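You operate a simulated robot arm through the tools that you are given. There is no shell and no other tool.

You run a simulated two-armed robot. Do the job below in one go: nothing can be reset, and whatever is moved stays where it is left.

Task
Put the wet blue sample under the clear cover in place of the grey one.
Fine: lay it the way the grey one lay, held by its edges; the grey one goes between the green board's bars, alongside them; shut the cover.

It is judged by the outcome, as a careful person would: the job done as asked, and still so three seconds after it is handed in. It fails if anything else is knocked over, pushed out of place, dropped, spilled or broken. Lids that push on must go on centred and level and be pressed home; caps that screw on are set level and turned clockwise until they are tight.

Robot
Two 7-joint arms with two-finger parallel grippers on one trunk, on a base that drives. Base frame: it is fixed to the floor where the robot stands at the start and does not move with it; the origin is under the middle of the robot, x ahead of it, y to its left, z up. Readings come in mm, rad, newtons and seconds.
The left shoulder is at the start at [50, 158, 1033], the right one opposite. With the tool pointing down near the work surface each hand reaches from about 200 to 660 mm from the robot's upright axis, wherever it stands, measured 20 degrees to its own side. Places, roughly: blue sample board [-250, -2500, 750]; clear cover [-600, -2200, 900]; grey sample board, white sample board [-500, -2250, 750]; middle of the green board [-700, -2600, 800]. Payload 3.91 kg a hand.
The tool frame of a hand sits at the grasp point between the pads (the TCP): z along the fingers, y along the line on which they close. The tips reach 30 mm beyond it. Largest opening 110 mm; finger width 20, thickness 10; the body of the gripper, 48 by 112 mm, starts 55 mm behind the TCP.
Orientation is told as [roll, pitch, yaw] about the base's x, y, z axes, in that order, counted from this pose: with the fingers straight down and closing along the base's y, the tool's x points along the base's -x, its y along +y and its z along -z.

Tools
- The arms move only by the tool jog_arm. It takes "left_steps", "right_steps" or both (then of equal length, played together; a hand with none holds still); each is one flat list of numbers, 7 for each row, row after row: the opening, from 0 (shut) to 1 (fully open), then the shift along the base's x, y, z in mm, then the turn, a rotation vector about the base's x, y, z in rad. In form: [grip, dx, dy, dz, wx, wy, wz, grip, dx, dy, dz, wx, wy, wz, ...]. A call has 1 to 20 rows; each row is the pose to reach, as a shift and turn from the pose commanded when the call began. Each row takes 0.2 s and may step no farther than 50 mm and 0.15 rad from the row before; otherwise, or with a gripper value out of range, the whole call is refused. Where a pose cannot be reached the arm comes as near as it can. A force on the tool above 70 N (or 10 N above the force at the start of the call, whichever is more), or a blocked arm, ends the call early, and 0.2 s more pass. Each finger travels about 153 mm/s and halts on what it meets, pressing with about 25 N; the grip force reading is that of the motor and also rises with nothing between the fingers. The clock runs only during rows and for 0.2 s after the last one: add rows that repeat a pose to give the fingers time. The reply holds the time, the measured pose of the TCP, the force on the tool along the base axes, the opening and the grip force, in the units named above and with some noise, with the torque about the TCP (base axes, N m) and any sound that the robot's microphone picked up.
- Cameras (640 x 400 px; columns grow to the right, rows downward): "scene" is now at [135.2, -3.9, 1191]; the picture's right is [-0.02, -1.00, 0.00], its down [-0.36, 0.01, -0.93] and it looks along [0.93, -0.02, -0.36] (base axes); focal length 217 px, centre (320, 200). "left" rides on the left gripper at [72, -17, -103] in its tool frame; the picture's right is [0.23, 0.97, 0.00], its down [-0.76, 0.18, -0.62] and it looks along [-0.61, 0.14, 0.78] (tool axes); focal length 222 px, centre (320, 200). "right" rides on the right gripper at [72, 17, -103] in its tool frame; the picture's right is [-0.23, 0.97, 0.00], its down [-0.76, -0.18, -0.62] and it looks along [-0.61, -0.14, 0.78] (tool axes); focal length 222 px, centre (320, 200).
- camera(camera): a new picture of that camera. It takes no simulated time.
- raise_lower(by): slides the trunk up (or, below 0, down) by that many mm; the arms and the scene camera ride with it, the base frame stays. It gives what a move gives, with no picture.
- drive_base(legs): drives the robot by 1 to 6 legs, each [ahead, turn to the left] in mm and rad, along the robot's own axes; the way and the turn of a leg run together, so that a leg with both is an arc; at most 1500 mm and 3.142 rad a leg. The arms and the cameras ride along, it lands a little off, and it stops where it bumps. It gives what a move gives.
- turn_head(pan, tilt): turns the head with the scene camera to pan (to the left, within 1.396 rad either way) and tilt (down, from -0.506 to 1.204), counted from straight ahead of the robot. It gives what a move gives.
- locate(camera, pixels): there is no depth. For up to 12 entries [column, row, z] of the newest picture of that camera ("zoom" is the newest enlarged one), the place [x, y] in the base frame at which the ray of that pixel passes the height z, good to about 2 mm. It takes no simulated time.
- enlarge(camera, box): a new picture of the part [left, top, right, bottom] of that camera's present view, enlarged. It takes no simulated time.
- close_job(): hands the job in; it is judged then, once.

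Open the grippers and draw the arms clear of the work before you hand the job in, unless the task says otherwise.

The tools are called after "Request:" as a command line: name --argument value ..., lists and objects as JSON in quotes. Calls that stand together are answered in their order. jog_arm: Moves the arms, as the interface text tells. Its arguments: {"type":"object","properties":{"left_steps":{"type":"array"},"right_steps":{"type":"array"}},"required":[]} The other tools are called the same way: raise_lower (by) slides the trunk up or down; drive_base (legs) drives the base; turn_head (pan, tilt) turns the head that bears the scene camera; camera (camera) takes a picture; locate (camera, pixels) gives the place at which the rays of pixels pass given heights; enlarge (camera, box) takes an enlarged picture of a part of a camera's view; close_job () hands the job in.

At the start:

```text
time_s: 0.0
left_ee_pos: [513.0, 252.9, 1043.9]
left_ee_rot: [0.001, 0.0, 0.0]
left_force: [1.1, 0.4, -0.5]
left_ft_torque: [0.01, -0.04, -0.01]
left_grip_width: 109.8
left_finger_force: 0.1
right_ee_pos: [385.2, -123.6, 1136.5]
right_ee_rot: [0.0, -0.001, 0.001]
right_force: [-0.2, 0.4, -0.3]
right_ft_torque: [0.01, 0.03, 0.03]
right_grip_width: 110.2
right_finger_force: 0.0
trunk travel left (down, up): [-275.0, 207.0]
robot x, y, heading: [0.6, -0.7, 0.001]
head pan, tilt: [-0.024, 0.367]
```

scene: 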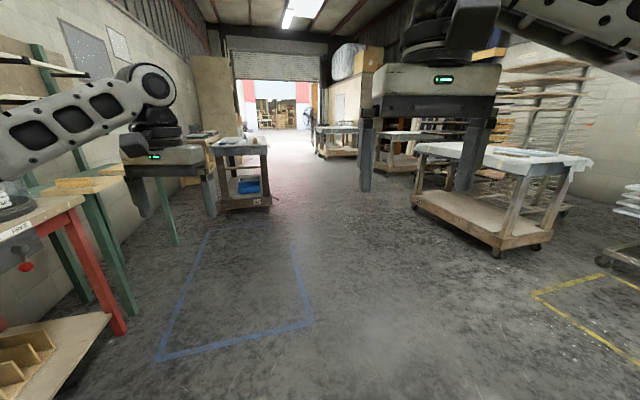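
right: 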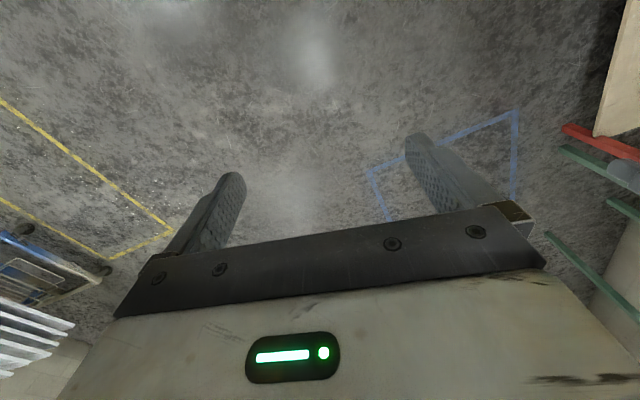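
left: 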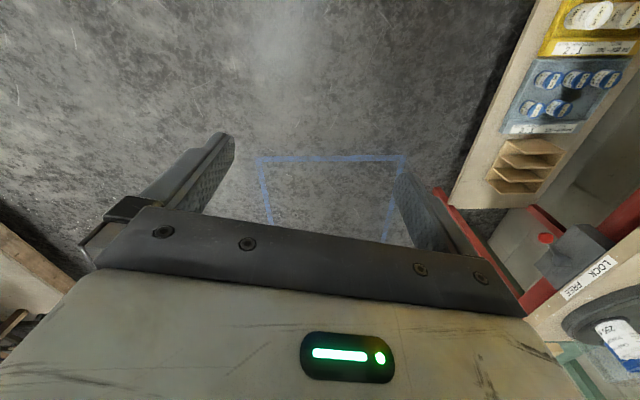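

The pictures show the shop ahead; the work lies behind to the right near [-500, -2400]. I turn the head to the right to look that way first.

Request:
turn_head --pan -1.39 --tilt 0.35

Request:
camera --camera "scene"

```text
time_s: 1.5
left_ee_pos: [512.3, 253.2, 1044.9]
left_ee_rot: [0.0, 0.002, -0.001]
left_force: [0.6, 0.5, -0.3]
left_ft_torque: [0.01, 0.0, 0.01]
left_grip_width: 110.1
left_finger_force: 0.0
right_ee_pos: [384.7, -123.8, 1136.0]
right_ee_rot: [-0.001, 0.0, 0.002]
right_force: [-1.2, -0.6, 0.0]
right_ft_torque: [-0.04, -0.02, -0.01]
right_grip_width: 110.2
right_finger_force: 0.0
trunk travel left (down, up): [-275.0, 207.0]
robot x, y, heading: [2.3, 0.9, -0.005]
head pan, tilt: [-1.389, 0.351]
```

```text
taken
```

scene: 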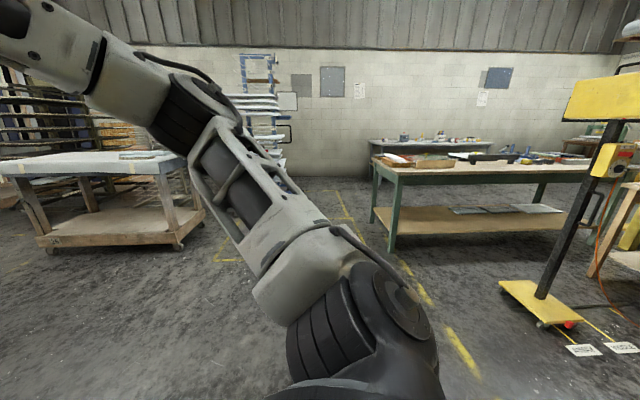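

The green bench with the work is at columns 370–600, to the right of the robot. I turn the robot on the spot by 90° to the right to face it.

Request:
drive_base --legs '[[0, -1.571]]'

Request:
turn_head --pan -0.25 --tilt 0.3

Request:
camera --camera "scene"

```text
time_s: 5.7
left_ee_pos: [259.1, -509.0, 1044.5]
left_ee_rot: [-0.001, -0.001, -1.557]
left_force: [-1.0, 0.5, -0.3]
left_ft_torque: [0.0, -0.03, 0.01]
left_grip_width: 110.1
left_finger_force: 0.2
right_ee_pos: [-118.5, -386.5, 1136.3]
right_ee_rot: [0.001, 0.0, -1.559]
right_force: [0.1, -0.5, -0.6]
right_ft_torque: [-0.01, 0.02, -0.01]
right_grip_width: 110.1
right_finger_force: 0.0
trunk travel left (down, up): [-275.0, 207.0]
robot x, y, heading: [1.0, -0.1, -1.56]
head pan, tilt: [-1.389, 0.351]
```

```text
time_s: 7.1
left_ee_pos: [259.3, -508.6, 1043.9]
left_ee_rot: [0.0, 0.0, -1.556]
left_force: [-0.7, 0.8, 0.5]
left_ft_torque: [0.01, 0.03, 0.02]
left_grip_width: 109.9
left_finger_force: 0.0
right_ee_pos: [-118.7, -385.0, 1136.6]
right_ee_rot: [0.002, -0.001, -1.558]
right_force: [0.4, 0.3, -0.4]
right_ft_torque: [0.01, -0.01, 0.0]
right_grip_width: 110.2
right_finger_force: 0.0
trunk travel left (down, up): [-275.0, 207.0]
robot x, y, heading: [-0.8, 2.0, -1.557]
head pan, tilt: [-0.25, 0.3]
```

```text
taken
```

scene: 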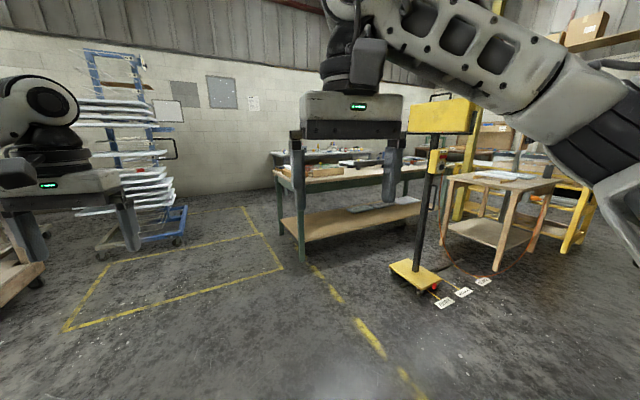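

I see the bench (front left leg foot near (303,262), top corner near (278,178)) and a yellow stand at (415,275). I enlarge and locate these for planning the drive.

Request:
locate --camera "scene" --pixels '[[303, 262, 0], [278, 178, 750], [303, 186, 750], [415, 290, 0], [390, 262, 0], [455, 270, 0], [445, 175, 750], [435, 105, 1100]]'

Request:
enlarge --camera "scene" --box '[250, 90, 500, 310]'

```text
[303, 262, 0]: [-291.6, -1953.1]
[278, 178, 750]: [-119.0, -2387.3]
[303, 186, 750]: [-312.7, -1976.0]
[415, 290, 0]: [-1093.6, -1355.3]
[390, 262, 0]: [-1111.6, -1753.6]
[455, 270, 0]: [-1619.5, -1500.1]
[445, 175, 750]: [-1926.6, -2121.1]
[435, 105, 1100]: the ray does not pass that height
```

```text
1.82 times, centred on (375, 200) of scene
```

zoom: 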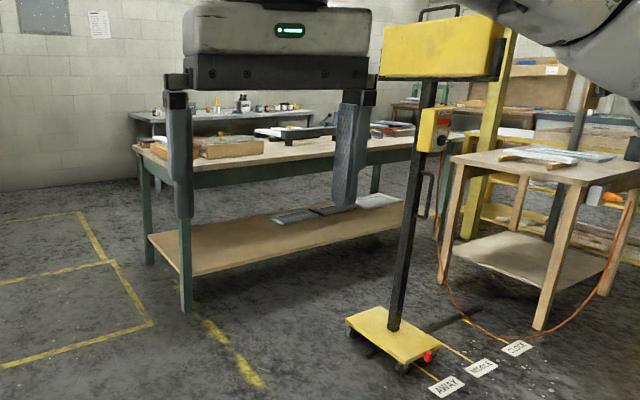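

The bench's front left leg stands near [-290, -1953], and the yellow lamp stand at about [-1100, -1550]. I drive nearer to about [-300, -1150] to see the tabletop better, well clear of both.

Request:
drive_base --legs '[[0, -0.26], [1150, 0]]'

Request:
raise_lower --by 150

Request:
turn_head --pan 0.0 --tilt 0.5

Request:
camera --camera "scene"

Request:
camera --camera "left"

Request:
camera --camera "right"

```text
time_s: 13.8
left_ee_pos: [-150.7, -1672.0, 1044.3]
left_ee_rot: [0.001, 0.0, -1.808]
left_force: [0.6, 0.1, 0.9]
left_ft_torque: [0.02, 0.0, -0.03]
left_grip_width: 109.9
left_finger_force: 0.1
right_ee_pos: [-486.9, -1460.2, 1136.6]
right_ee_rot: [0.001, -0.001, -1.81]
right_force: [0.2, 0.3, 0.6]
right_ft_torque: [0.03, 0.02, 0.02]
right_grip_width: 110.4
right_finger_force: 0.0
trunk travel left (down, up): [-275.0, 207.0]
robot x, y, heading: [-275.0, -1115.6, -1.812]
head pan, tilt: [-0.25, 0.3]
```

```text
time_s: 15.6
left_ee_pos: [-149.7, -1671.8, 1193.6]
left_ee_rot: [0.001, -0.001, -1.809]
left_force: [0.7, -0.3, 0.3]
left_ft_torque: [-0.01, -0.02, 0.0]
left_grip_width: 109.9
left_finger_force: 0.2
right_ee_pos: [-486.3, -1460.3, 1287.6]
right_ee_rot: [0.001, 0.0, -1.811]
right_force: [0.3, -0.4, 0.4]
right_ft_torque: [0.03, -0.03, -0.02]
right_grip_width: 110.2
right_finger_force: 0.1
trunk travel left (down, up): [-425.0, 57.0]
robot x, y, heading: [-275.7, -1114.4, -1.808]
head pan, tilt: [-0.25, 0.3]
```

```text
time_s: 16.3
left_ee_pos: [-151.1, -1672.5, 1193.4]
left_ee_rot: [0.001, 0.001, -1.809]
left_force: [0.7, 0.0, 0.8]
left_ft_torque: [0.01, -0.02, -0.03]
left_grip_width: 110.1
left_finger_force: 0.1
right_ee_pos: [-486.2, -1460.1, 1287.0]
right_ee_rot: [0.0, 0.0, -1.809]
right_force: [-1.1, 0.6, -0.3]
right_ft_torque: [-0.01, -0.01, -0.02]
right_grip_width: 110.1
right_finger_force: 0.1
trunk travel left (down, up): [-425.0, 57.0]
robot x, y, heading: [-277.6, -1115.4, -1.807]
head pan, tilt: [0.0, 0.499]
```

```text
taken
```

scene: 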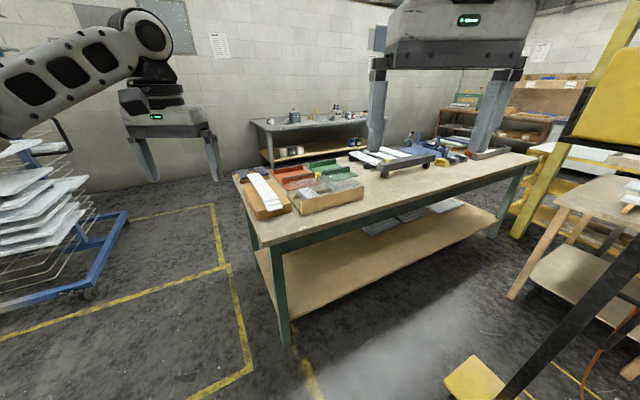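

```text
taken
```

left: 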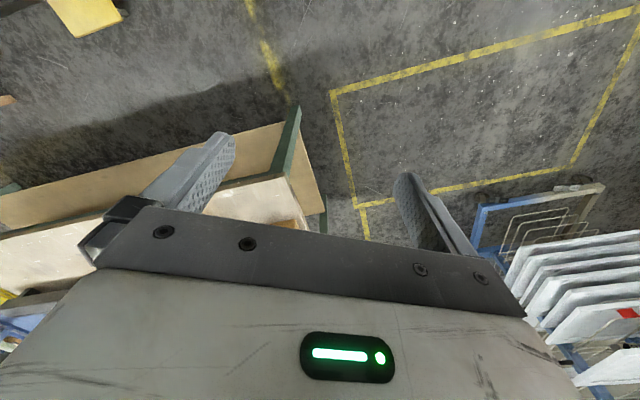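

```text
taken
```

right: 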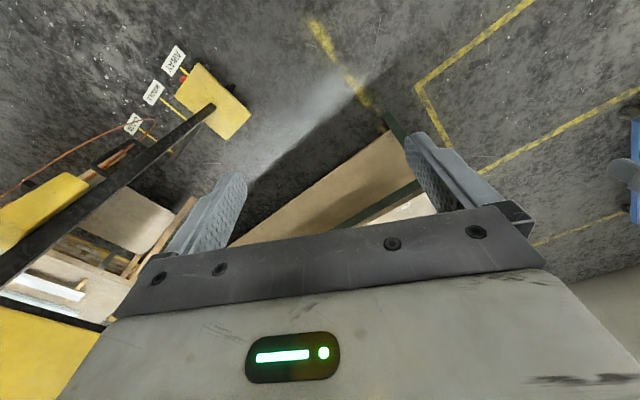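

The tabletop is now visible: sample trays at (265–365, 165–215), an item with a black bar at (390,158), and blue things at (450,145). I enlarge these.

Request:
enlarge --camera "scene" --box '[225, 130, 385, 230]'

Request:
enlarge --camera "scene" --box '[340, 110, 500, 210]'

Request:
locate --camera "scene" --pixels '[[262, 244, 740], [233, 172, 740], [538, 160, 740], [287, 342, 0], [265, 190, 760], [328, 190, 780], [390, 158, 780], [460, 150, 780], [330, 168, 760], [450, 385, 0], [505, 385, 0]]'

```text
4.00 times, centred on (305, 180) of scene
```

zoom: 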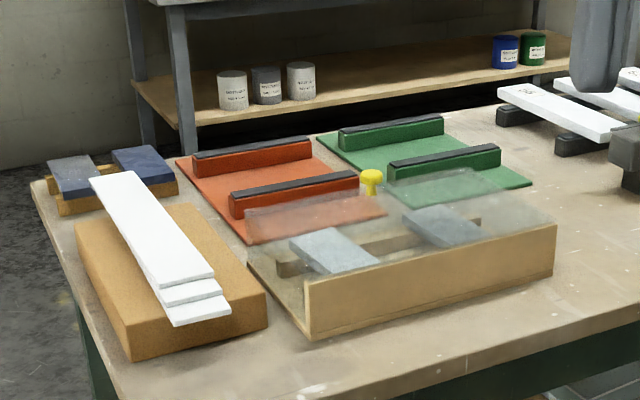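

```text
4.00 times, centred on (420, 160) of scene
```

zoom: 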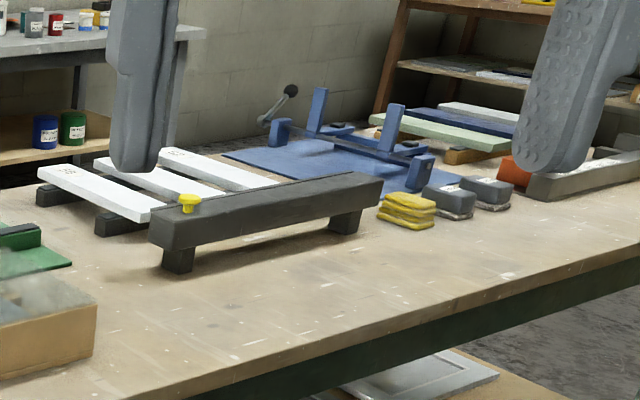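

```text
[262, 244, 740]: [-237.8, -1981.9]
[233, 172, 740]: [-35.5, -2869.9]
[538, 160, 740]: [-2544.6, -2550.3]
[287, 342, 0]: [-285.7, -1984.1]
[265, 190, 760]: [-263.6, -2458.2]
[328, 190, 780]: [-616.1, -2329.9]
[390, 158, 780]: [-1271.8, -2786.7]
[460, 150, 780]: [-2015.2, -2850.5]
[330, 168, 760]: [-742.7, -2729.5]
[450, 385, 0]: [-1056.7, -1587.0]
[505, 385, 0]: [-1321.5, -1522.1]
```

The box with the clear cover (yellow knob at its far side), the green board with two bars, and a small rack with a blue board at the far left are visible. Before going nearer I look down to see how large my own base is.

Request:
turn_head --pan 0.0 --tilt 1.2

Request:
camera --camera "scene"

```text
time_s: 17.4
left_ee_pos: [-150.5, -1672.1, 1194.4]
left_ee_rot: [0.0, 0.001, -1.809]
left_force: [-0.4, 0.3, -0.9]
left_ft_torque: [0.0, 0.02, 0.01]
left_grip_width: 110.0
left_finger_force: 0.0
right_ee_pos: [-486.6, -1459.3, 1286.6]
right_ee_rot: [-0.001, -0.001, -1.811]
right_force: [0.4, 0.4, 0.3]
right_ft_torque: [0.02, 0.02, 0.0]
right_grip_width: 109.9
right_finger_force: 0.1
trunk travel left (down, up): [-425.0, 57.0]
robot x, y, heading: [-275.5, -1116.5, -1.808]
head pan, tilt: [0.0, 1.201]
```

```text
taken
```

scene: 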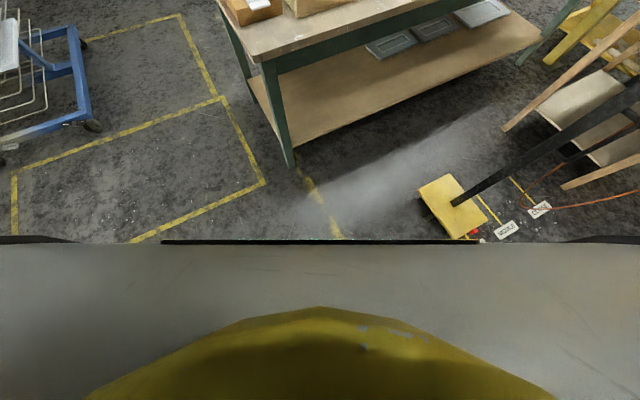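

My own shell hides the base from this camera. I tip the left hand back so its camera can see my base footprint.

Request:
jog_arm --left_steps '[1, 0, 0, 0, 0.14, -0.034, 0, 1, 0, 0, 0, 0.28, -0.068, 0, 1, 0, 0, 0, 0.42, -0.102, 0, 1, 0, 0, 0, 0.56, -0.136, 0, 1, 0, 0, 0, 0.7, -0.17, 0, 1, 0, 0, 0, 0.84, -0.204, 0, 1, 0, 0, 0, 0.98, -0.238, 0, 1, 0, 0, 0, 1.12, -0.272, 0, 1, 0, 0, 0, 1.26, -0.306, 0]'

Request:
camera --camera "left"

```text
time_s: 19.4
left_ee_pos: [-153.2, -1476.9, 1059.0]
left_ee_rot: [-0.004, 1.287, -1.807]
left_force: [-0.5, 0.3, -0.3]
left_ft_torque: [0.0, 0.0, -0.01]
left_grip_width: 110.0
left_finger_force: 0.1
left hand out of reach, approached as far as the arm can: row 3, 4, 5, 6, 7, 8, 9
right_ee_pos: [-485.8, -1461.0, 1286.2]
right_ee_rot: [0.0, 0.001, -1.808]
right_force: [0.1, 0.0, -0.2]
right_ft_torque: [0.05, 0.02, 0.01]
right_grip_width: 109.8
right_finger_force: 0.1
trunk travel left (down, up): [-425.0, 57.0]
robot x, y, heading: [-276.1, -1112.8, -1.807]
head pan, tilt: [0.0, 1.201]
```

```text
taken
```

left: 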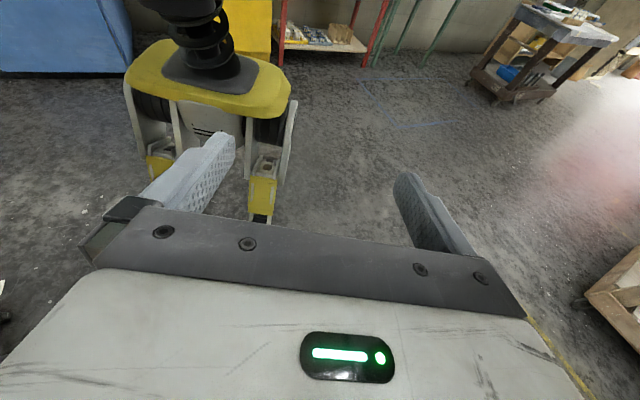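

The base is a yellow platform with two forks at its front, visible at (125–297, 40–222). I locate its extents.

Request:
locate --camera "left" --pixels '[[262, 222, 0], [158, 182, 0], [297, 100, 300], [235, 118, 300], [128, 85, 300], [297, 100, 200], [235, 118, 400], [297, 100, 400], [262, 180, 100], [150, 158, 100], [285, 175, 100]]'

Request:
enlarge --camera "left" --box '[100, 0, 340, 240]'

```text
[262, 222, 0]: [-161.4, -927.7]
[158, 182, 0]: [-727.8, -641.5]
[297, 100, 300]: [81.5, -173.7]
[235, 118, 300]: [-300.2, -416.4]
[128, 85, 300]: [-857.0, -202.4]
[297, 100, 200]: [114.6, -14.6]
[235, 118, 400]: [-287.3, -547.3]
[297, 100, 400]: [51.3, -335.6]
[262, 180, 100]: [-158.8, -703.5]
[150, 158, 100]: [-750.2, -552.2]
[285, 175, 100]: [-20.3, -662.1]
```

```text
1.67 times, centred on (220, 120) of left
```

zoom: 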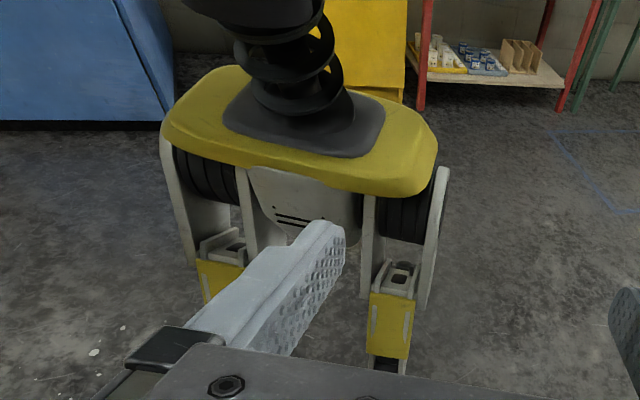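

The yellow body's height is ambiguous from one view, so I shift the left hand for a parallax picture.

Request:
jog_arm --left_steps '[1, 0, -45, 10, 0, 0, 0, 1, 30, -85, 30, 0, 0, 0, 1, 60, -110, 60, 0, 0, 0, 1, 90, -120, 90, 0, 0, 0, 1, 120, -120, 110, 0, 0, 0]'

Request:
camera --camera "left"

```text
refused: row 2 steps farther than a row can; nothing moved
```

```text
taken
```

left: 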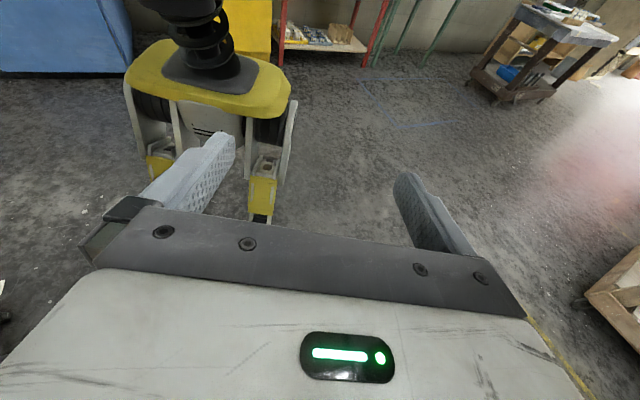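

The call was refused for a too-long step. I make a smaller move sideways and up and check the pose.

Request:
jog_arm --left_steps '[1, 30, 0, 20, 0, 0, 0, 1, 60, 0, 40, 0, 0, 0, 1, 90, 0, 60, 0, 0, 0, 1, 120, 0, 60, 0, 0, 0]'

Request:
camera --camera "left"

```text
time_s: 20.4
left_ee_pos: [-80.7, -1433.2, 1079.1]
left_ee_rot: [0.005, 1.295, -1.802]
left_force: [0.0, 0.1, 0.4]
left_ft_torque: [-0.01, 0.01, 0.01]
left_grip_width: 110.0
left_finger_force: 0.1
left hand out of reach, approached as far as the arm can: row 1, 2, 3, 4
right_ee_pos: [-486.3, -1459.6, 1286.1]
right_ee_rot: [0.0, 0.001, -1.809]
right_force: [-0.2, -0.8, 0.0]
right_ft_torque: [0.01, -0.01, -0.02]
right_grip_width: 109.9
right_finger_force: 0.0
trunk travel left (down, up): [-425.0, 57.0]
robot x, y, heading: [-278.8, -1113.9, -1.805]
head pan, tilt: [0.0, 1.201]
```

```text
taken
```

left: 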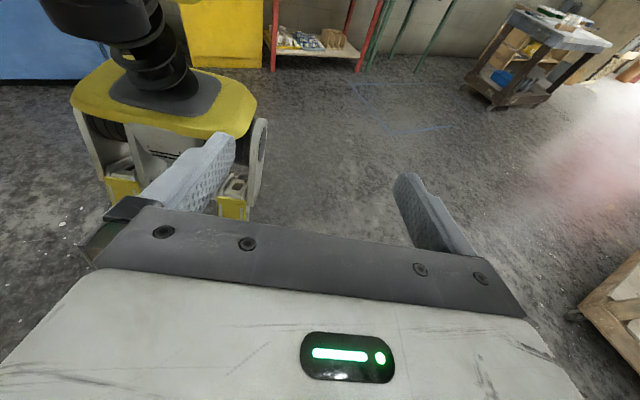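

The parallax shows the yellow part is my own mid-body, close to the camera. I locate floor points seen right beside it to bound the footprint.

Request:
locate --camera "left" --pixels '[[262, 215, 0], [300, 220, 0], [100, 215, 0], [60, 220, 0], [350, 230, 0], [257, 100, 850], [75, 95, 850], [235, 215, 600], [235, 215, 700]]'

Request:
turn_head --pan 1.39 --tilt 1.2

Request:
camera --camera "scene"

```text
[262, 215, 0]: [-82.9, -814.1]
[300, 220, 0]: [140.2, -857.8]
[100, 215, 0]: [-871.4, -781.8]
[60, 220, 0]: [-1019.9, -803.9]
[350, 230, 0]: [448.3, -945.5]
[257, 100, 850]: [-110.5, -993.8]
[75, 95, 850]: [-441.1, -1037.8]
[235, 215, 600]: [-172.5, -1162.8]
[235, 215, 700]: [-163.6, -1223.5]
```

```text
time_s: 21.9
left_ee_pos: [-81.1, -1432.8, 1077.6]
left_ee_rot: [0.004, 1.294, -1.805]
left_force: [0.0, -0.1, 0.6]
left_ft_torque: [0.01, 0.01, 0.02]
left_grip_width: 110.1
left_finger_force: 0.0
right_ee_pos: [-486.5, -1459.1, 1286.1]
right_ee_rot: [0.0, 0.001, -1.811]
right_force: [0.2, -0.1, -0.5]
right_ft_torque: [-0.02, 0.03, 0.04]
right_grip_width: 110.1
right_finger_force: 0.2
trunk travel left (down, up): [-425.0, 57.0]
robot x, y, heading: [-274.2, -1113.6, -1.809]
head pan, tilt: [1.389, 1.201]
```

```text
taken
```

scene: 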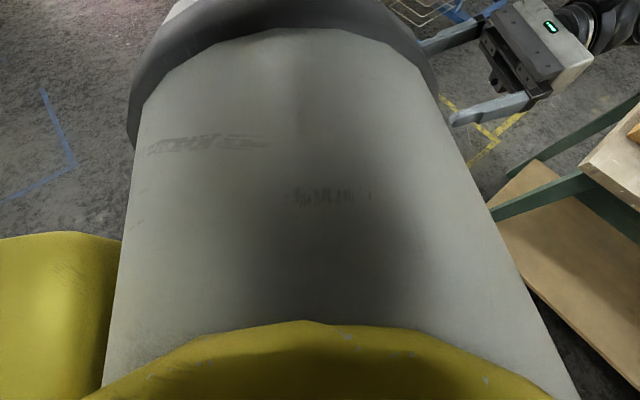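

The base itself stays hidden, so I will approach with care. First I bring the left hand back to fingers-down.

Request:
jog_arm --left_steps '[1, -30, 0, 0, -0.14, 0.034, 0, 1, -60, 0, 0, -0.28, 0.068, 0, 1, -90, 0, 0, -0.42, 0.102, 0, 1, -120, 0, 0, -0.56, 0.136, 0, 1, -120, 0, 0, -0.7, 0.17, 0, 1, -120, 0, 0, -0.84, 0.204, 0, 1, -120, 0, 0, -0.98, 0.238, 0, 1, -120, 0, 0, -1.12, 0.272, 0, 1, -120, 0, 0, -1.26, 0.306, 0]'

Request:
turn_head --pan 0.0 --tilt 0.7

Request:
camera --camera "scene"

```text
time_s: 23.9
left_ee_pos: [-201.2, -1433.4, 1077.6]
left_ee_rot: [-0.002, -0.004, -1.807]
left_force: [0.6, 0.4, 0.2]
left_ft_torque: [-0.02, 0.0, 0.02]
left_grip_width: 109.9
left_finger_force: 0.0
right_ee_pos: [-486.7, -1459.3, 1286.3]
right_ee_rot: [0.0, -0.002, -1.812]
right_force: [-0.1, 0.4, 0.6]
right_ft_torque: [0.0, -0.03, 0.0]
right_grip_width: 110.0
right_finger_force: 0.1
trunk travel left (down, up): [-425.0, 57.0]
robot x, y, heading: [-278.7, -1115.2, -1.812]
head pan, tilt: [1.389, 1.201]
```

```text
time_s: 25.4
left_ee_pos: [-201.8, -1434.3, 1077.7]
left_ee_rot: [-0.001, 0.001, -1.807]
left_force: [-0.4, 0.2, -0.4]
left_ft_torque: [-0.02, 0.02, -0.05]
left_grip_width: 109.9
left_finger_force: 0.0
right_ee_pos: [-486.5, -1459.8, 1285.7]
right_ee_rot: [-0.001, 0.0, -1.81]
right_force: [0.3, 0.4, -0.3]
right_ft_torque: [0.0, 0.0, 0.01]
right_grip_width: 110.1
right_finger_force: 0.1
trunk travel left (down, up): [-425.0, 57.0]
robot x, y, heading: [-275.8, -1116.3, -1.809]
head pan, tilt: [0.0, 0.7]
```

```text
taken
```

scene: 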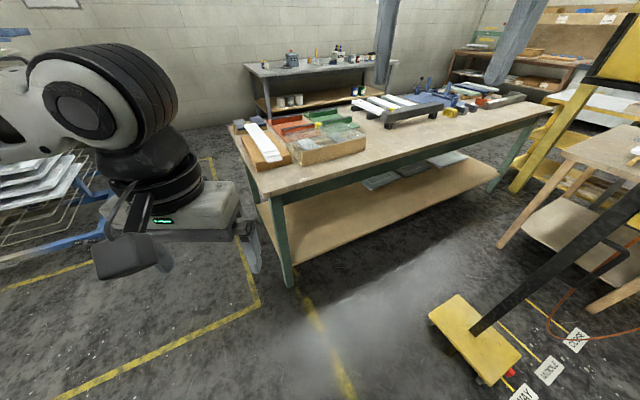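

Both hands face down again. I locate the bench corners, the box, the green board and the little rack from this view, enlarged first for exact pixels.

Request:
enlarge --camera "scene" --box '[220, 90, 380, 190]'

Request:
locate --camera "scene" --pixels '[[289, 287, 0], [258, 199, 740], [258, 199, 780], [232, 122, 740], [554, 102, 740], [500, 190, 0], [435, 320, 0], [460, 296, 0], [520, 355, 0], [480, 385, 0]]'

```text
4.00 times, centred on (300, 140) of scene
```

zoom: 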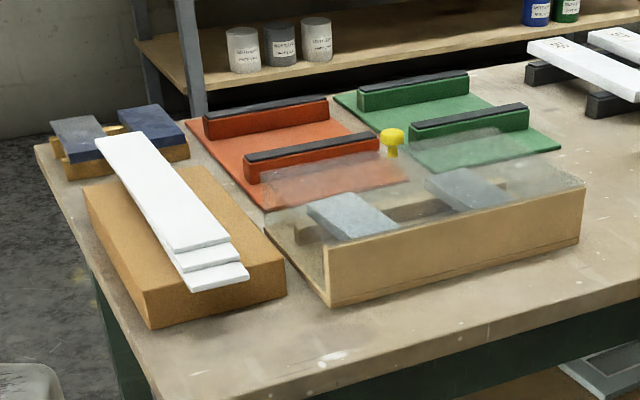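

```text
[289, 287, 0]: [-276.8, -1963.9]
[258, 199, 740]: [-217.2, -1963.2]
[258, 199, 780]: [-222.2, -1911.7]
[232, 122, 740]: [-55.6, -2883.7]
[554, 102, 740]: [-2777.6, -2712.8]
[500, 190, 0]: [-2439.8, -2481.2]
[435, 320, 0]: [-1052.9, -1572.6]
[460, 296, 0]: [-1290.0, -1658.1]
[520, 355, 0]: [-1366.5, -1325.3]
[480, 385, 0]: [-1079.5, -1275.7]
```

The enlarged view shows the box, cover knob at zoom (393,140), two samples under the cover at (350,215) and (465,187), and a rack with two coupons at (75,135) and (150,125). I locate them all to plan where to stand.

Request:
locate --camera "zoom" --pixels '[[150, 125, 780], [78, 135, 780], [330, 305, 740], [580, 245, 740], [265, 225, 740], [393, 150, 830], [562, 150, 742], [335, 95, 742], [350, 215, 775], [465, 187, 775], [150, 328, 740], [286, 295, 740]]'

```text
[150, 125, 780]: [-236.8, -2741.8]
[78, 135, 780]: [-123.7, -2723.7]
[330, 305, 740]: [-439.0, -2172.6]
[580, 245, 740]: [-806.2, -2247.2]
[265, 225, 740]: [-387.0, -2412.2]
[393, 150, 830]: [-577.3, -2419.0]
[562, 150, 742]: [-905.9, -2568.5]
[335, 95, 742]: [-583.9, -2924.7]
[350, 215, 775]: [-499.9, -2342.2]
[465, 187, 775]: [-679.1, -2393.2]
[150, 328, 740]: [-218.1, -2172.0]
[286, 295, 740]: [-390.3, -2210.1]
```

The heights given imply the tabletop is near z≈800, which puts the blue rack and green board about 620–670 mm behind the front edge. I look to the left and behind the bench to find standing room there.

Request:
turn_head --pan 0.5 --tilt 0.55

Request:
camera --camera "scene"

```text
time_s: 26.4
left_ee_pos: [-201.6, -1434.2, 1077.7]
left_ee_rot: [0.001, 0.002, -1.807]
left_force: [-0.1, 0.4, 0.5]
left_ft_torque: [-0.01, -0.01, -0.04]
left_grip_width: 109.8
left_finger_force: 0.1
right_ee_pos: [-486.7, -1459.4, 1286.5]
right_ee_rot: [0.0, 0.0, -1.808]
right_force: [-0.5, 0.2, 0.0]
right_ft_torque: [-0.02, 0.0, -0.04]
right_grip_width: 110.0
right_finger_force: 0.1
trunk travel left (down, up): [-425.0, 57.0]
robot x, y, heading: [-274.8, -1117.6, -1.805]
head pan, tilt: [0.499, 0.55]
```

```text
taken
```

scene: 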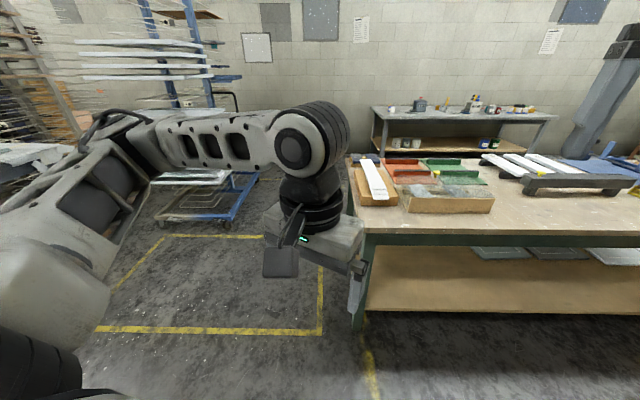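

The blue drying cart stands at (160–260, 180–230). I locate the cart, the yellow floor marks and the bench from this view.

Request:
locate --camera "scene" --pixels '[[228, 226, 0], [165, 220, 0], [258, 178, 0], [165, 236, 0], [320, 333, 0], [98, 330, 0], [357, 328, 0], [365, 234, 800], [347, 155, 800], [385, 122, 900], [555, 117, 900]]'

Request:
enlarge --camera "scene" --box '[340, 90, 500, 190]'

```text
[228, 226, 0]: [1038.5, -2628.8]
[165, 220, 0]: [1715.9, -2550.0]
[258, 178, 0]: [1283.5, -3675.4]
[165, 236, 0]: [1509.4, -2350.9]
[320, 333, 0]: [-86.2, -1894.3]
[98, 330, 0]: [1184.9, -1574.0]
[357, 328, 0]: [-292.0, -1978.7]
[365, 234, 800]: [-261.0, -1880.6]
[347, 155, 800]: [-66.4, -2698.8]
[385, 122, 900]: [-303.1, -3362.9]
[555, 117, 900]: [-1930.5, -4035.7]
```

```text
4.00 times, centred on (420, 140) of scene
```

zoom: 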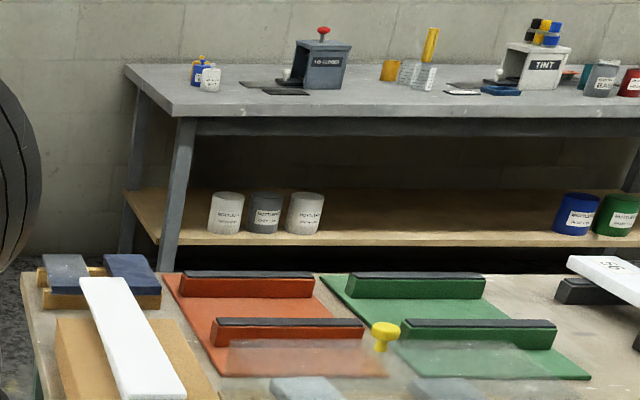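

There is a gap behind the bench (back table edge around y≈-3400 or beyond) and room at the left end. First I drive to the front, in line with the box's left part, staying clear of the lamp stand, to look closely at the cover.

Request:
drive_base --legs '[[0, -0.243], [470, 0], [0, 0.7]]'

Request:
turn_head --pan -0.2 --tilt 0.75

Request:
camera --camera "scene"

Request:
camera --camera "right"

Request:
camera --camera "left"

```text
time_s: 31.9
left_ee_pos: [-285.7, -1789.8, 1078.0]
left_ee_rot: [-0.001, 0.001, -1.349]
left_force: [-0.9, 0.3, -0.2]
left_ft_torque: [-0.02, 0.0, 0.0]
left_grip_width: 110.0
left_finger_force: 0.0
right_ee_pos: [-530.5, -1939.4, 1286.6]
right_ee_rot: [-0.001, 0.001, -1.35]
right_force: [-0.2, -0.2, -0.9]
right_ft_torque: [0.03, 0.03, 0.01]
right_grip_width: 110.0
right_finger_force: 0.0
trunk travel left (down, up): [-425.0, 57.0]
robot x, y, heading: [-496.6, -1539.7, -1.349]
head pan, tilt: [0.499, 0.55]
```

```text
time_s: 33.0
left_ee_pos: [-287.0, -1790.0, 1078.3]
left_ee_rot: [0.0, 0.001, -1.349]
left_force: [-0.8, -1.1, -0.2]
left_ft_torque: [-0.02, 0.0, -0.03]
left_grip_width: 110.0
left_finger_force: 0.0
right_ee_pos: [-530.0, -1937.7, 1285.1]
right_ee_rot: [0.001, 0.0, -1.35]
right_force: [0.2, 0.0, 1.2]
right_ft_torque: [0.01, 0.02, -0.01]
right_grip_width: 109.8
right_finger_force: 0.1
trunk travel left (down, up): [-425.0, 57.0]
robot x, y, heading: [-494.9, -1535.7, -1.344]
head pan, tilt: [-0.201, 0.75]
```

```text
taken
```

scene: 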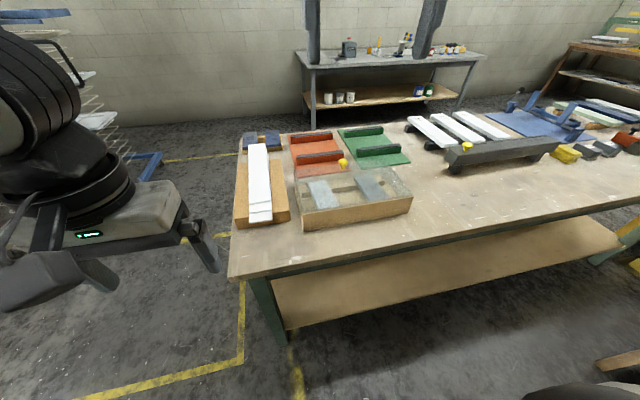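

```text
taken
```

right: 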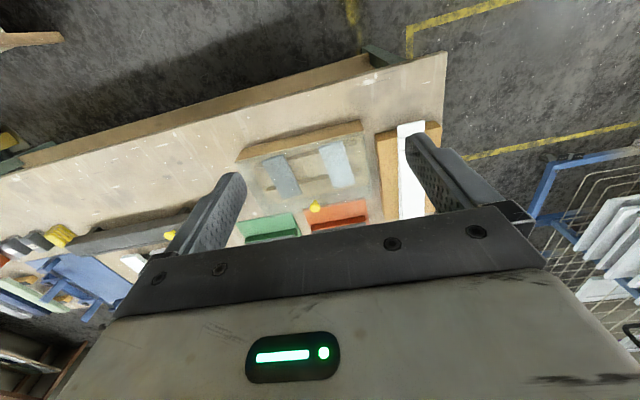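

```text
taken
```

left: 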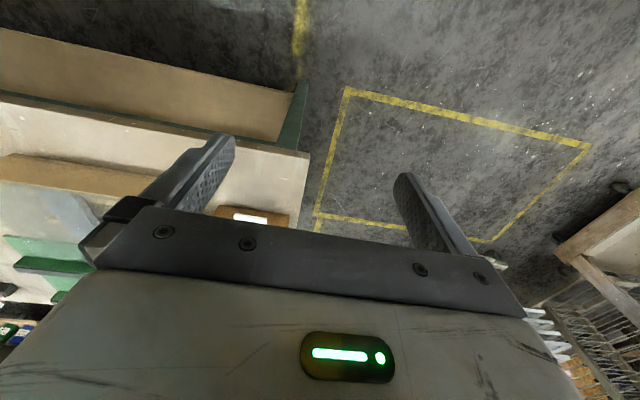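

I now have a top view from the right hand (box at (240–370,125–210)) and an oblique view from the head. I enlarge both.

Request:
enlarge --camera "scene" --box '[225, 115, 425, 240]'

Request:
enlarge --camera "right" --box '[210, 100, 450, 250]'

Request:
enlarge --camera "scene" --box '[290, 150, 420, 231]'

Request:
locate --camera "scene" --pixels '[[230, 280, 800], [242, 138, 800], [285, 340, 0]]'

Request:
locate --camera "right" --pixels '[[447, 52, 800], [375, 75, 800], [378, 135, 800], [385, 218, 800]]'

```text
3.20 times, centred on (325, 178) of scene
```

zoom: 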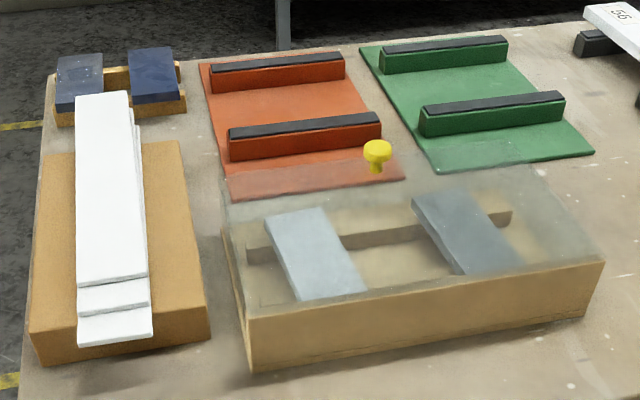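

```text
2.67 times, centred on (330, 175) of right
```

zoom: 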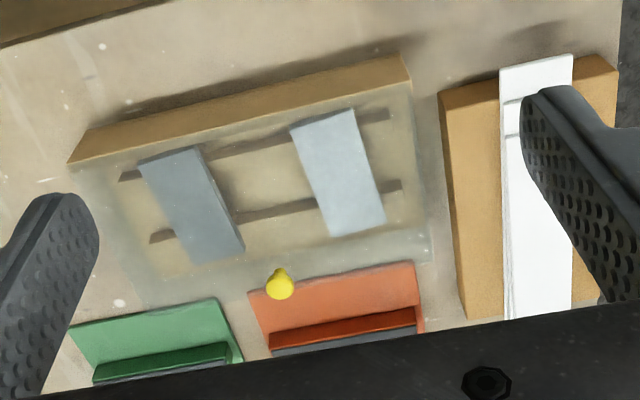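

```text
4.92 times, centred on (355, 190) of scene
```

zoom: 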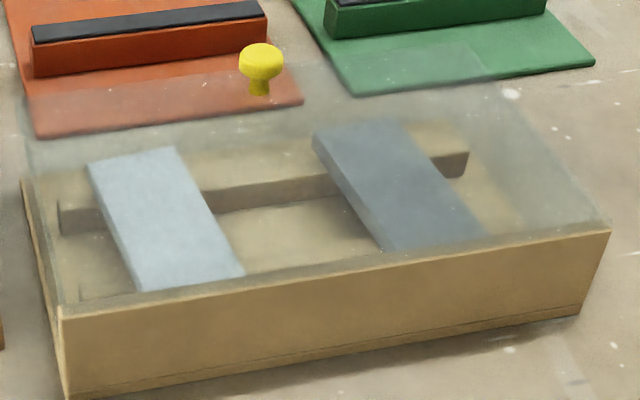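

```text
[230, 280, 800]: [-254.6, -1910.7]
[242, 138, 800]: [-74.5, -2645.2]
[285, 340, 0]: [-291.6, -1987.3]
```

```text
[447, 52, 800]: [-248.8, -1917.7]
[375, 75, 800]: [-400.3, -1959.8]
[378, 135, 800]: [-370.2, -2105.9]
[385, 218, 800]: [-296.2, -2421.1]
```

The cover is a clear plate from the tan front wall back to a yellow knob at its far edge; the white sample is on the left, the grey one on the right, lying across two rails. I triangulate heights with both cameras.

Request:
locate --camera "scene" --pixels '[[304.2, 229.6, 790], [302.6, 212.4, 840], [302.6, 212.4, 860], [302.6, 212.4, 880], [343, 160, 860], [343, 160, 880], [343, 160, 900], [411, 214, 790], [413.5, 196.8, 850], [295, 179, 850]]'

Request:
locate --camera "right" --pixels '[[315, 206.5, 860], [315, 206.5, 880], [315, 206.5, 900], [363, 132, 790], [363, 122, 850], [236, 160, 790], [364, 130, 790], [336, 144, 820], [263, 158, 820]]'

```text
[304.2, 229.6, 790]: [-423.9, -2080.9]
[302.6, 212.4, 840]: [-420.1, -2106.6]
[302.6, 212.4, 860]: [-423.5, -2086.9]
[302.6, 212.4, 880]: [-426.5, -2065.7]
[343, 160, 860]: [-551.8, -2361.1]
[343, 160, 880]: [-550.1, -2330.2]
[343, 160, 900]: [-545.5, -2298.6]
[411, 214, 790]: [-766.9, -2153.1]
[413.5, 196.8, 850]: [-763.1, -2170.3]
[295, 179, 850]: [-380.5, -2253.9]
```

```text
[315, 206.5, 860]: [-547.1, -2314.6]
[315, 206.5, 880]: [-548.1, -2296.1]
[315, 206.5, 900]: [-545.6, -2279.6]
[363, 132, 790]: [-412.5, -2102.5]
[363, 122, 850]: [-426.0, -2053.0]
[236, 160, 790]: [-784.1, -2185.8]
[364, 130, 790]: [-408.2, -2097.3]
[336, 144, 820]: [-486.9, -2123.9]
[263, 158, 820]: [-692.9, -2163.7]
```

Triangulating the knob puts its top near z≈920 at about [-547, -2265]. To know how near the base may go to the bench I look at it from above with the left hand, tipped back by 0.75 rad.

Request:
jog_arm --left_steps '[1, 5, -24, 0, 0.146, 0.033, 0, 1, 11, -48, 0, 0.292, 0.067, 0, 1, 16, -72, 0, 0.439, 0.1, 0, 1, 22, -97, 0, 0.585, 0.133, 0, 1, 22, -97, 0, 0.731, 0.166, 0]'

Request:
camera --camera "left"

```text
time_s: 34.2
left_ee_pos: [-263.6, -1887.0, 1076.9]
left_ee_rot: [-0.002, 0.752, -1.35]
left_force: [0.1, 0.3, 0.2]
left_ft_torque: [-0.02, 0.01, 0.03]
left_grip_width: 109.9
left_finger_force: 0.0
right_ee_pos: [-530.3, -1938.3, 1287.1]
right_ee_rot: [0.0, 0.0, -1.351]
right_force: [0.6, -0.2, -0.8]
right_ft_torque: [-0.03, -0.02, -0.01]
right_grip_width: 110.4
right_finger_force: 0.0
trunk travel left (down, up): [-425.0, 57.0]
robot x, y, heading: [-495.9, -1535.2, -1.348]
head pan, tilt: [-0.201, 0.75]
```

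```text
taken
```

left: 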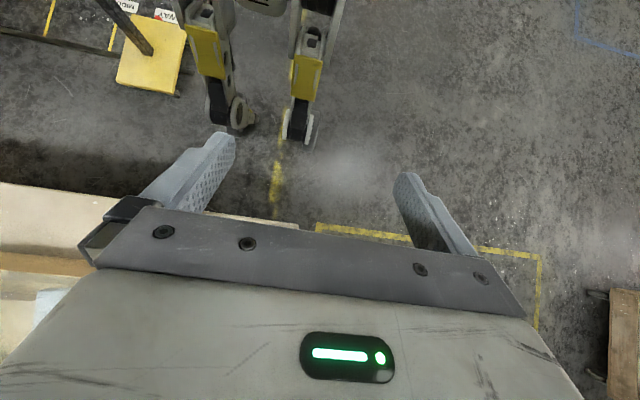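

Now I see my two legs ending in wheels at (240,128) and (300,138) on the floor. I locate them.

Request:
locate --camera "left" --pixels '[[242, 133, 0], [298, 146, 0], [240, 115, 50], [300, 130, 50], [252, 118, 30], [315, 145, 30], [225, 80, 200], [318, 50, 300], [213, 105, 100], [185, 30, 400], [298, 221, 790], [345, 10, 500]]'

Request:
enlarge --camera "left" --box '[160, 0, 380, 160]'

```text
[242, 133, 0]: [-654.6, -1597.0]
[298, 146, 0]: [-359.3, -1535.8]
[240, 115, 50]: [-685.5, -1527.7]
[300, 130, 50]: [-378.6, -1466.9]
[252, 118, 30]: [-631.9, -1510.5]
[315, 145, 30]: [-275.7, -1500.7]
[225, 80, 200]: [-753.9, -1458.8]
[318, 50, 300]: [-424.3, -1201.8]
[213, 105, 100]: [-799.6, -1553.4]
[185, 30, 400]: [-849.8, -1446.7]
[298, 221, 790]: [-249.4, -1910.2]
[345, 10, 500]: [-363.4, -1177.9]
```

```text
2.50 times, centred on (270, 80) of left
```

zoom: 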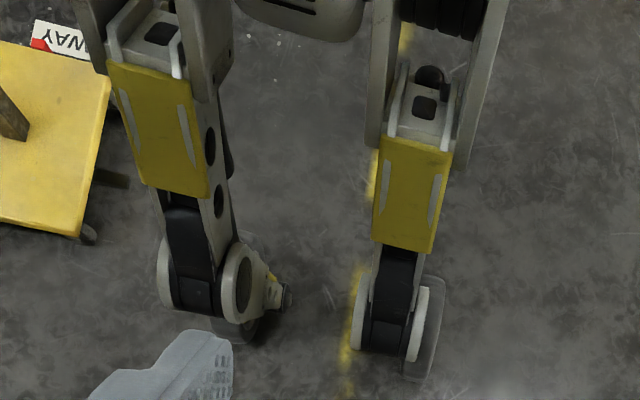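

My feet are only about 30–50 mm ahead of my axis at lateral ±150, so I can stand quite close to the bench. I bring the left hand back to fingers-down and drive to in front of the box, axis about 220 mm from the edge.

Request:
jog_arm --left_steps '[1, 0, 24, 0, -0.146, -0.033, 0, 1, 0, 48, 0, -0.292, -0.067, 0, 1, 0, 72, 0, -0.439, -0.1, 0, 1, -20, 97, 0, -0.585, -0.133, 0, 1, -22, 97, 0, -0.731, -0.166, 0]'

Request:
drive_base --legs '[[0, -0.85], [310, 0], [0, 0.85]]'

Request:
turn_head --pan 0.0 --tilt 0.9

Request:
camera --camera "scene"

Request:
camera --camera "right"

```text
time_s: 35.4
left_ee_pos: [-287.0, -1789.5, 1078.1]
left_ee_rot: [-0.003, -0.002, -1.348]
left_force: [-0.2, 0.4, -0.7]
left_ft_torque: [-0.02, 0.03, 0.0]
left_grip_width: 109.9
left_finger_force: 0.0
right_ee_pos: [-530.0, -1937.5, 1287.4]
right_ee_rot: [-0.001, 0.0, -1.348]
right_force: [0.4, 0.2, 0.5]
right_ft_torque: [-0.01, 0.02, 0.02]
right_grip_width: 110.1
right_finger_force: 0.1
trunk travel left (down, up): [-425.0, 57.0]
robot x, y, heading: [-491.2, -1538.2, -1.35]
head pan, tilt: [-0.201, 0.75]
```

```text
time_s: 39.9
left_ee_pos: [-720.4, -2092.5, 1077.0]
left_ee_rot: [0.0, 0.001, -2.202]
left_force: [-0.1, -1.2, 0.3]
left_ft_torque: [0.0, 0.04, -0.05]
left_grip_width: 110.1
left_finger_force: 0.1
right_ee_pos: [-993.7, -2006.8, 1286.7]
right_ee_rot: [0.0, 0.001, -2.206]
right_force: [-0.3, 0.0, 0.3]
right_ft_torque: [0.03, 0.01, 0.02]
right_grip_width: 110.0
right_finger_force: 0.1
trunk travel left (down, up): [-425.0, 57.0]
robot x, y, heading: [-680.5, -1756.6, -2.2]
head pan, tilt: [-0.201, 0.75]
stopped in leg 3: the robot was blocked; the commanded pose is now the measured one
```

```text
time_s: 40.7
left_ee_pos: [-721.2, -2092.6, 1077.7]
left_ee_rot: [-0.002, 0.0, -2.204]
left_force: [0.1, -0.2, 0.1]
left_ft_torque: [-0.01, 0.01, -0.02]
left_grip_width: 110.1
left_finger_force: 0.1
right_ee_pos: [-994.1, -2005.7, 1286.3]
right_ee_rot: [0.0, -0.001, -2.205]
right_force: [-0.2, 0.1, 0.1]
right_ft_torque: [-0.02, 0.01, 0.01]
right_grip_width: 110.0
right_finger_force: 0.1
trunk travel left (down, up): [-425.0, 57.0]
robot x, y, heading: [-682.5, -1759.5, -2.197]
head pan, tilt: [0.0, 0.901]
```

```text
taken
```

scene: 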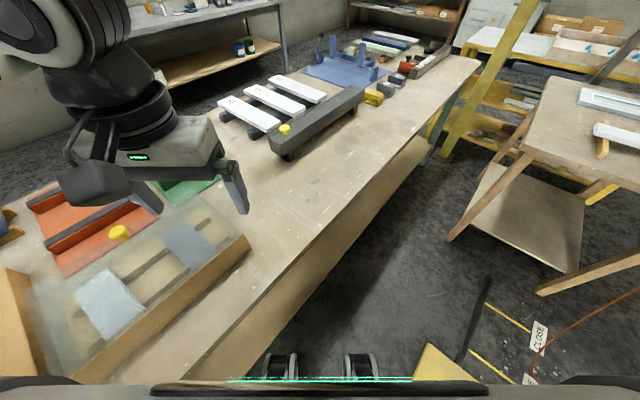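

```text
taken
```

right: 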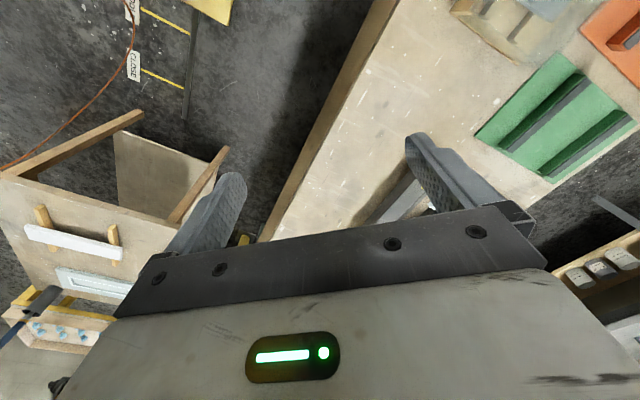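

Leg 3 was blocked right at its start, with the axis at [-682, -1759], heading -2.2. I look to my right and left to find what I touch before moving again.

Request:
turn_head --pan -1.39 --tilt 0.5

Request:
camera --camera "scene"

Request:
turn_head --pan -0.7 --tilt 0.9

Request:
camera --camera "scene"

Request:
turn_head --pan 0.9 --tilt 0.9

Request:
camera --camera "scene"

```text
time_s: 42.2
left_ee_pos: [-720.0, -2091.5, 1078.1]
left_ee_rot: [0.0, 0.001, -2.205]
left_force: [-0.7, 0.1, -0.1]
left_ft_torque: [-0.02, -0.04, -0.01]
left_grip_width: 110.0
left_finger_force: 0.0
right_ee_pos: [-993.3, -2005.5, 1285.9]
right_ee_rot: [-0.001, 0.0, -2.204]
right_force: [0.4, -0.5, 0.3]
right_ft_torque: [-0.02, -0.01, -0.02]
right_grip_width: 110.1
right_finger_force: 0.1
trunk travel left (down, up): [-425.0, 57.0]
robot x, y, heading: [-681.8, -1756.3, -2.199]
head pan, tilt: [-1.389, 0.499]
```

```text
taken
```

scene: 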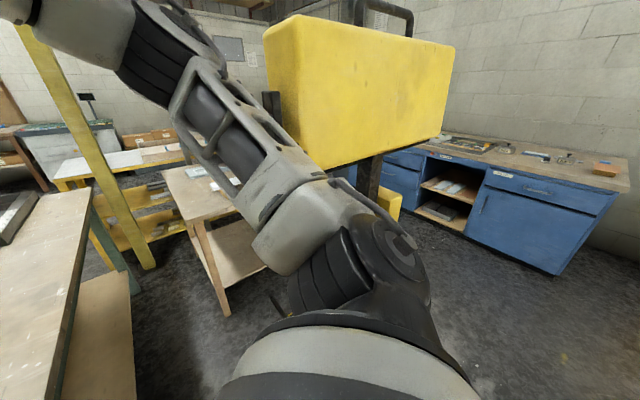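

```text
time_s: 43.2
left_ee_pos: [-721.1, -2091.6, 1077.3]
left_ee_rot: [0.0, 0.0, -2.204]
left_force: [0.1, -1.0, 0.6]
left_ft_torque: [-0.03, 0.0, 0.02]
left_grip_width: 109.9
left_finger_force: 0.1
right_ee_pos: [-994.6, -2005.9, 1285.9]
right_ee_rot: [-0.001, 0.001, -2.206]
right_force: [0.1, -0.1, -1.3]
right_ft_torque: [-0.02, 0.01, 0.01]
right_grip_width: 110.2
right_finger_force: 0.1
trunk travel left (down, up): [-425.0, 57.0]
robot x, y, heading: [-682.9, -1761.1, -2.201]
head pan, tilt: [-0.7, 0.901]
```

```text
taken
```

scene: 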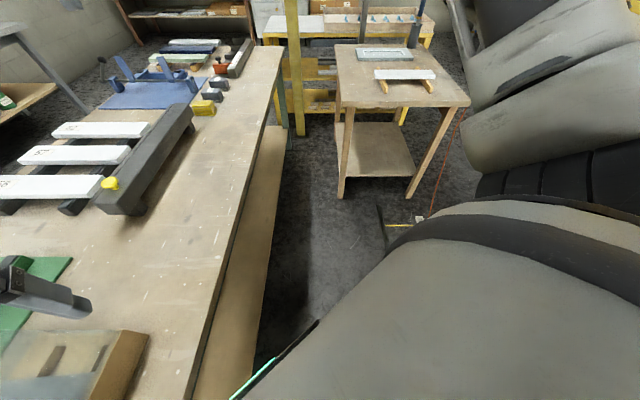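

```text
time_s: 44.9
left_ee_pos: [-720.9, -2092.2, 1078.0]
left_ee_rot: [0.001, -0.001, -2.205]
left_force: [0.1, -0.4, -0.2]
left_ft_torque: [0.03, -0.02, 0.01]
left_grip_width: 110.0
left_finger_force: 0.0
right_ee_pos: [-994.2, -2005.9, 1285.2]
right_ee_rot: [0.001, -0.001, -2.207]
right_force: [0.1, 1.0, -0.1]
right_ft_torque: [0.01, 0.02, 0.02]
right_grip_width: 110.0
right_finger_force: 0.1
trunk travel left (down, up): [-425.0, 57.0]
robot x, y, heading: [-680.9, -1757.8, -2.199]
head pan, tilt: [0.901, 0.901]
```

```text
taken
```

scene: 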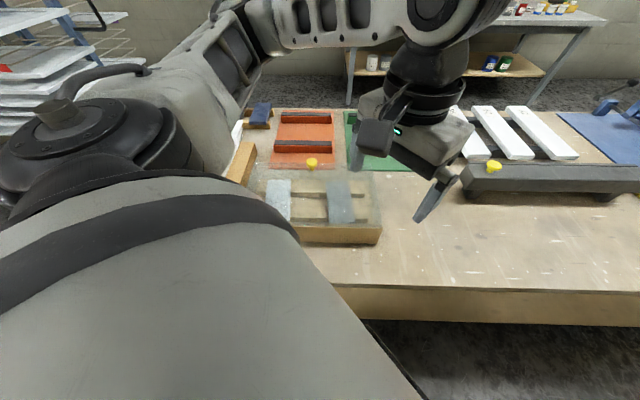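

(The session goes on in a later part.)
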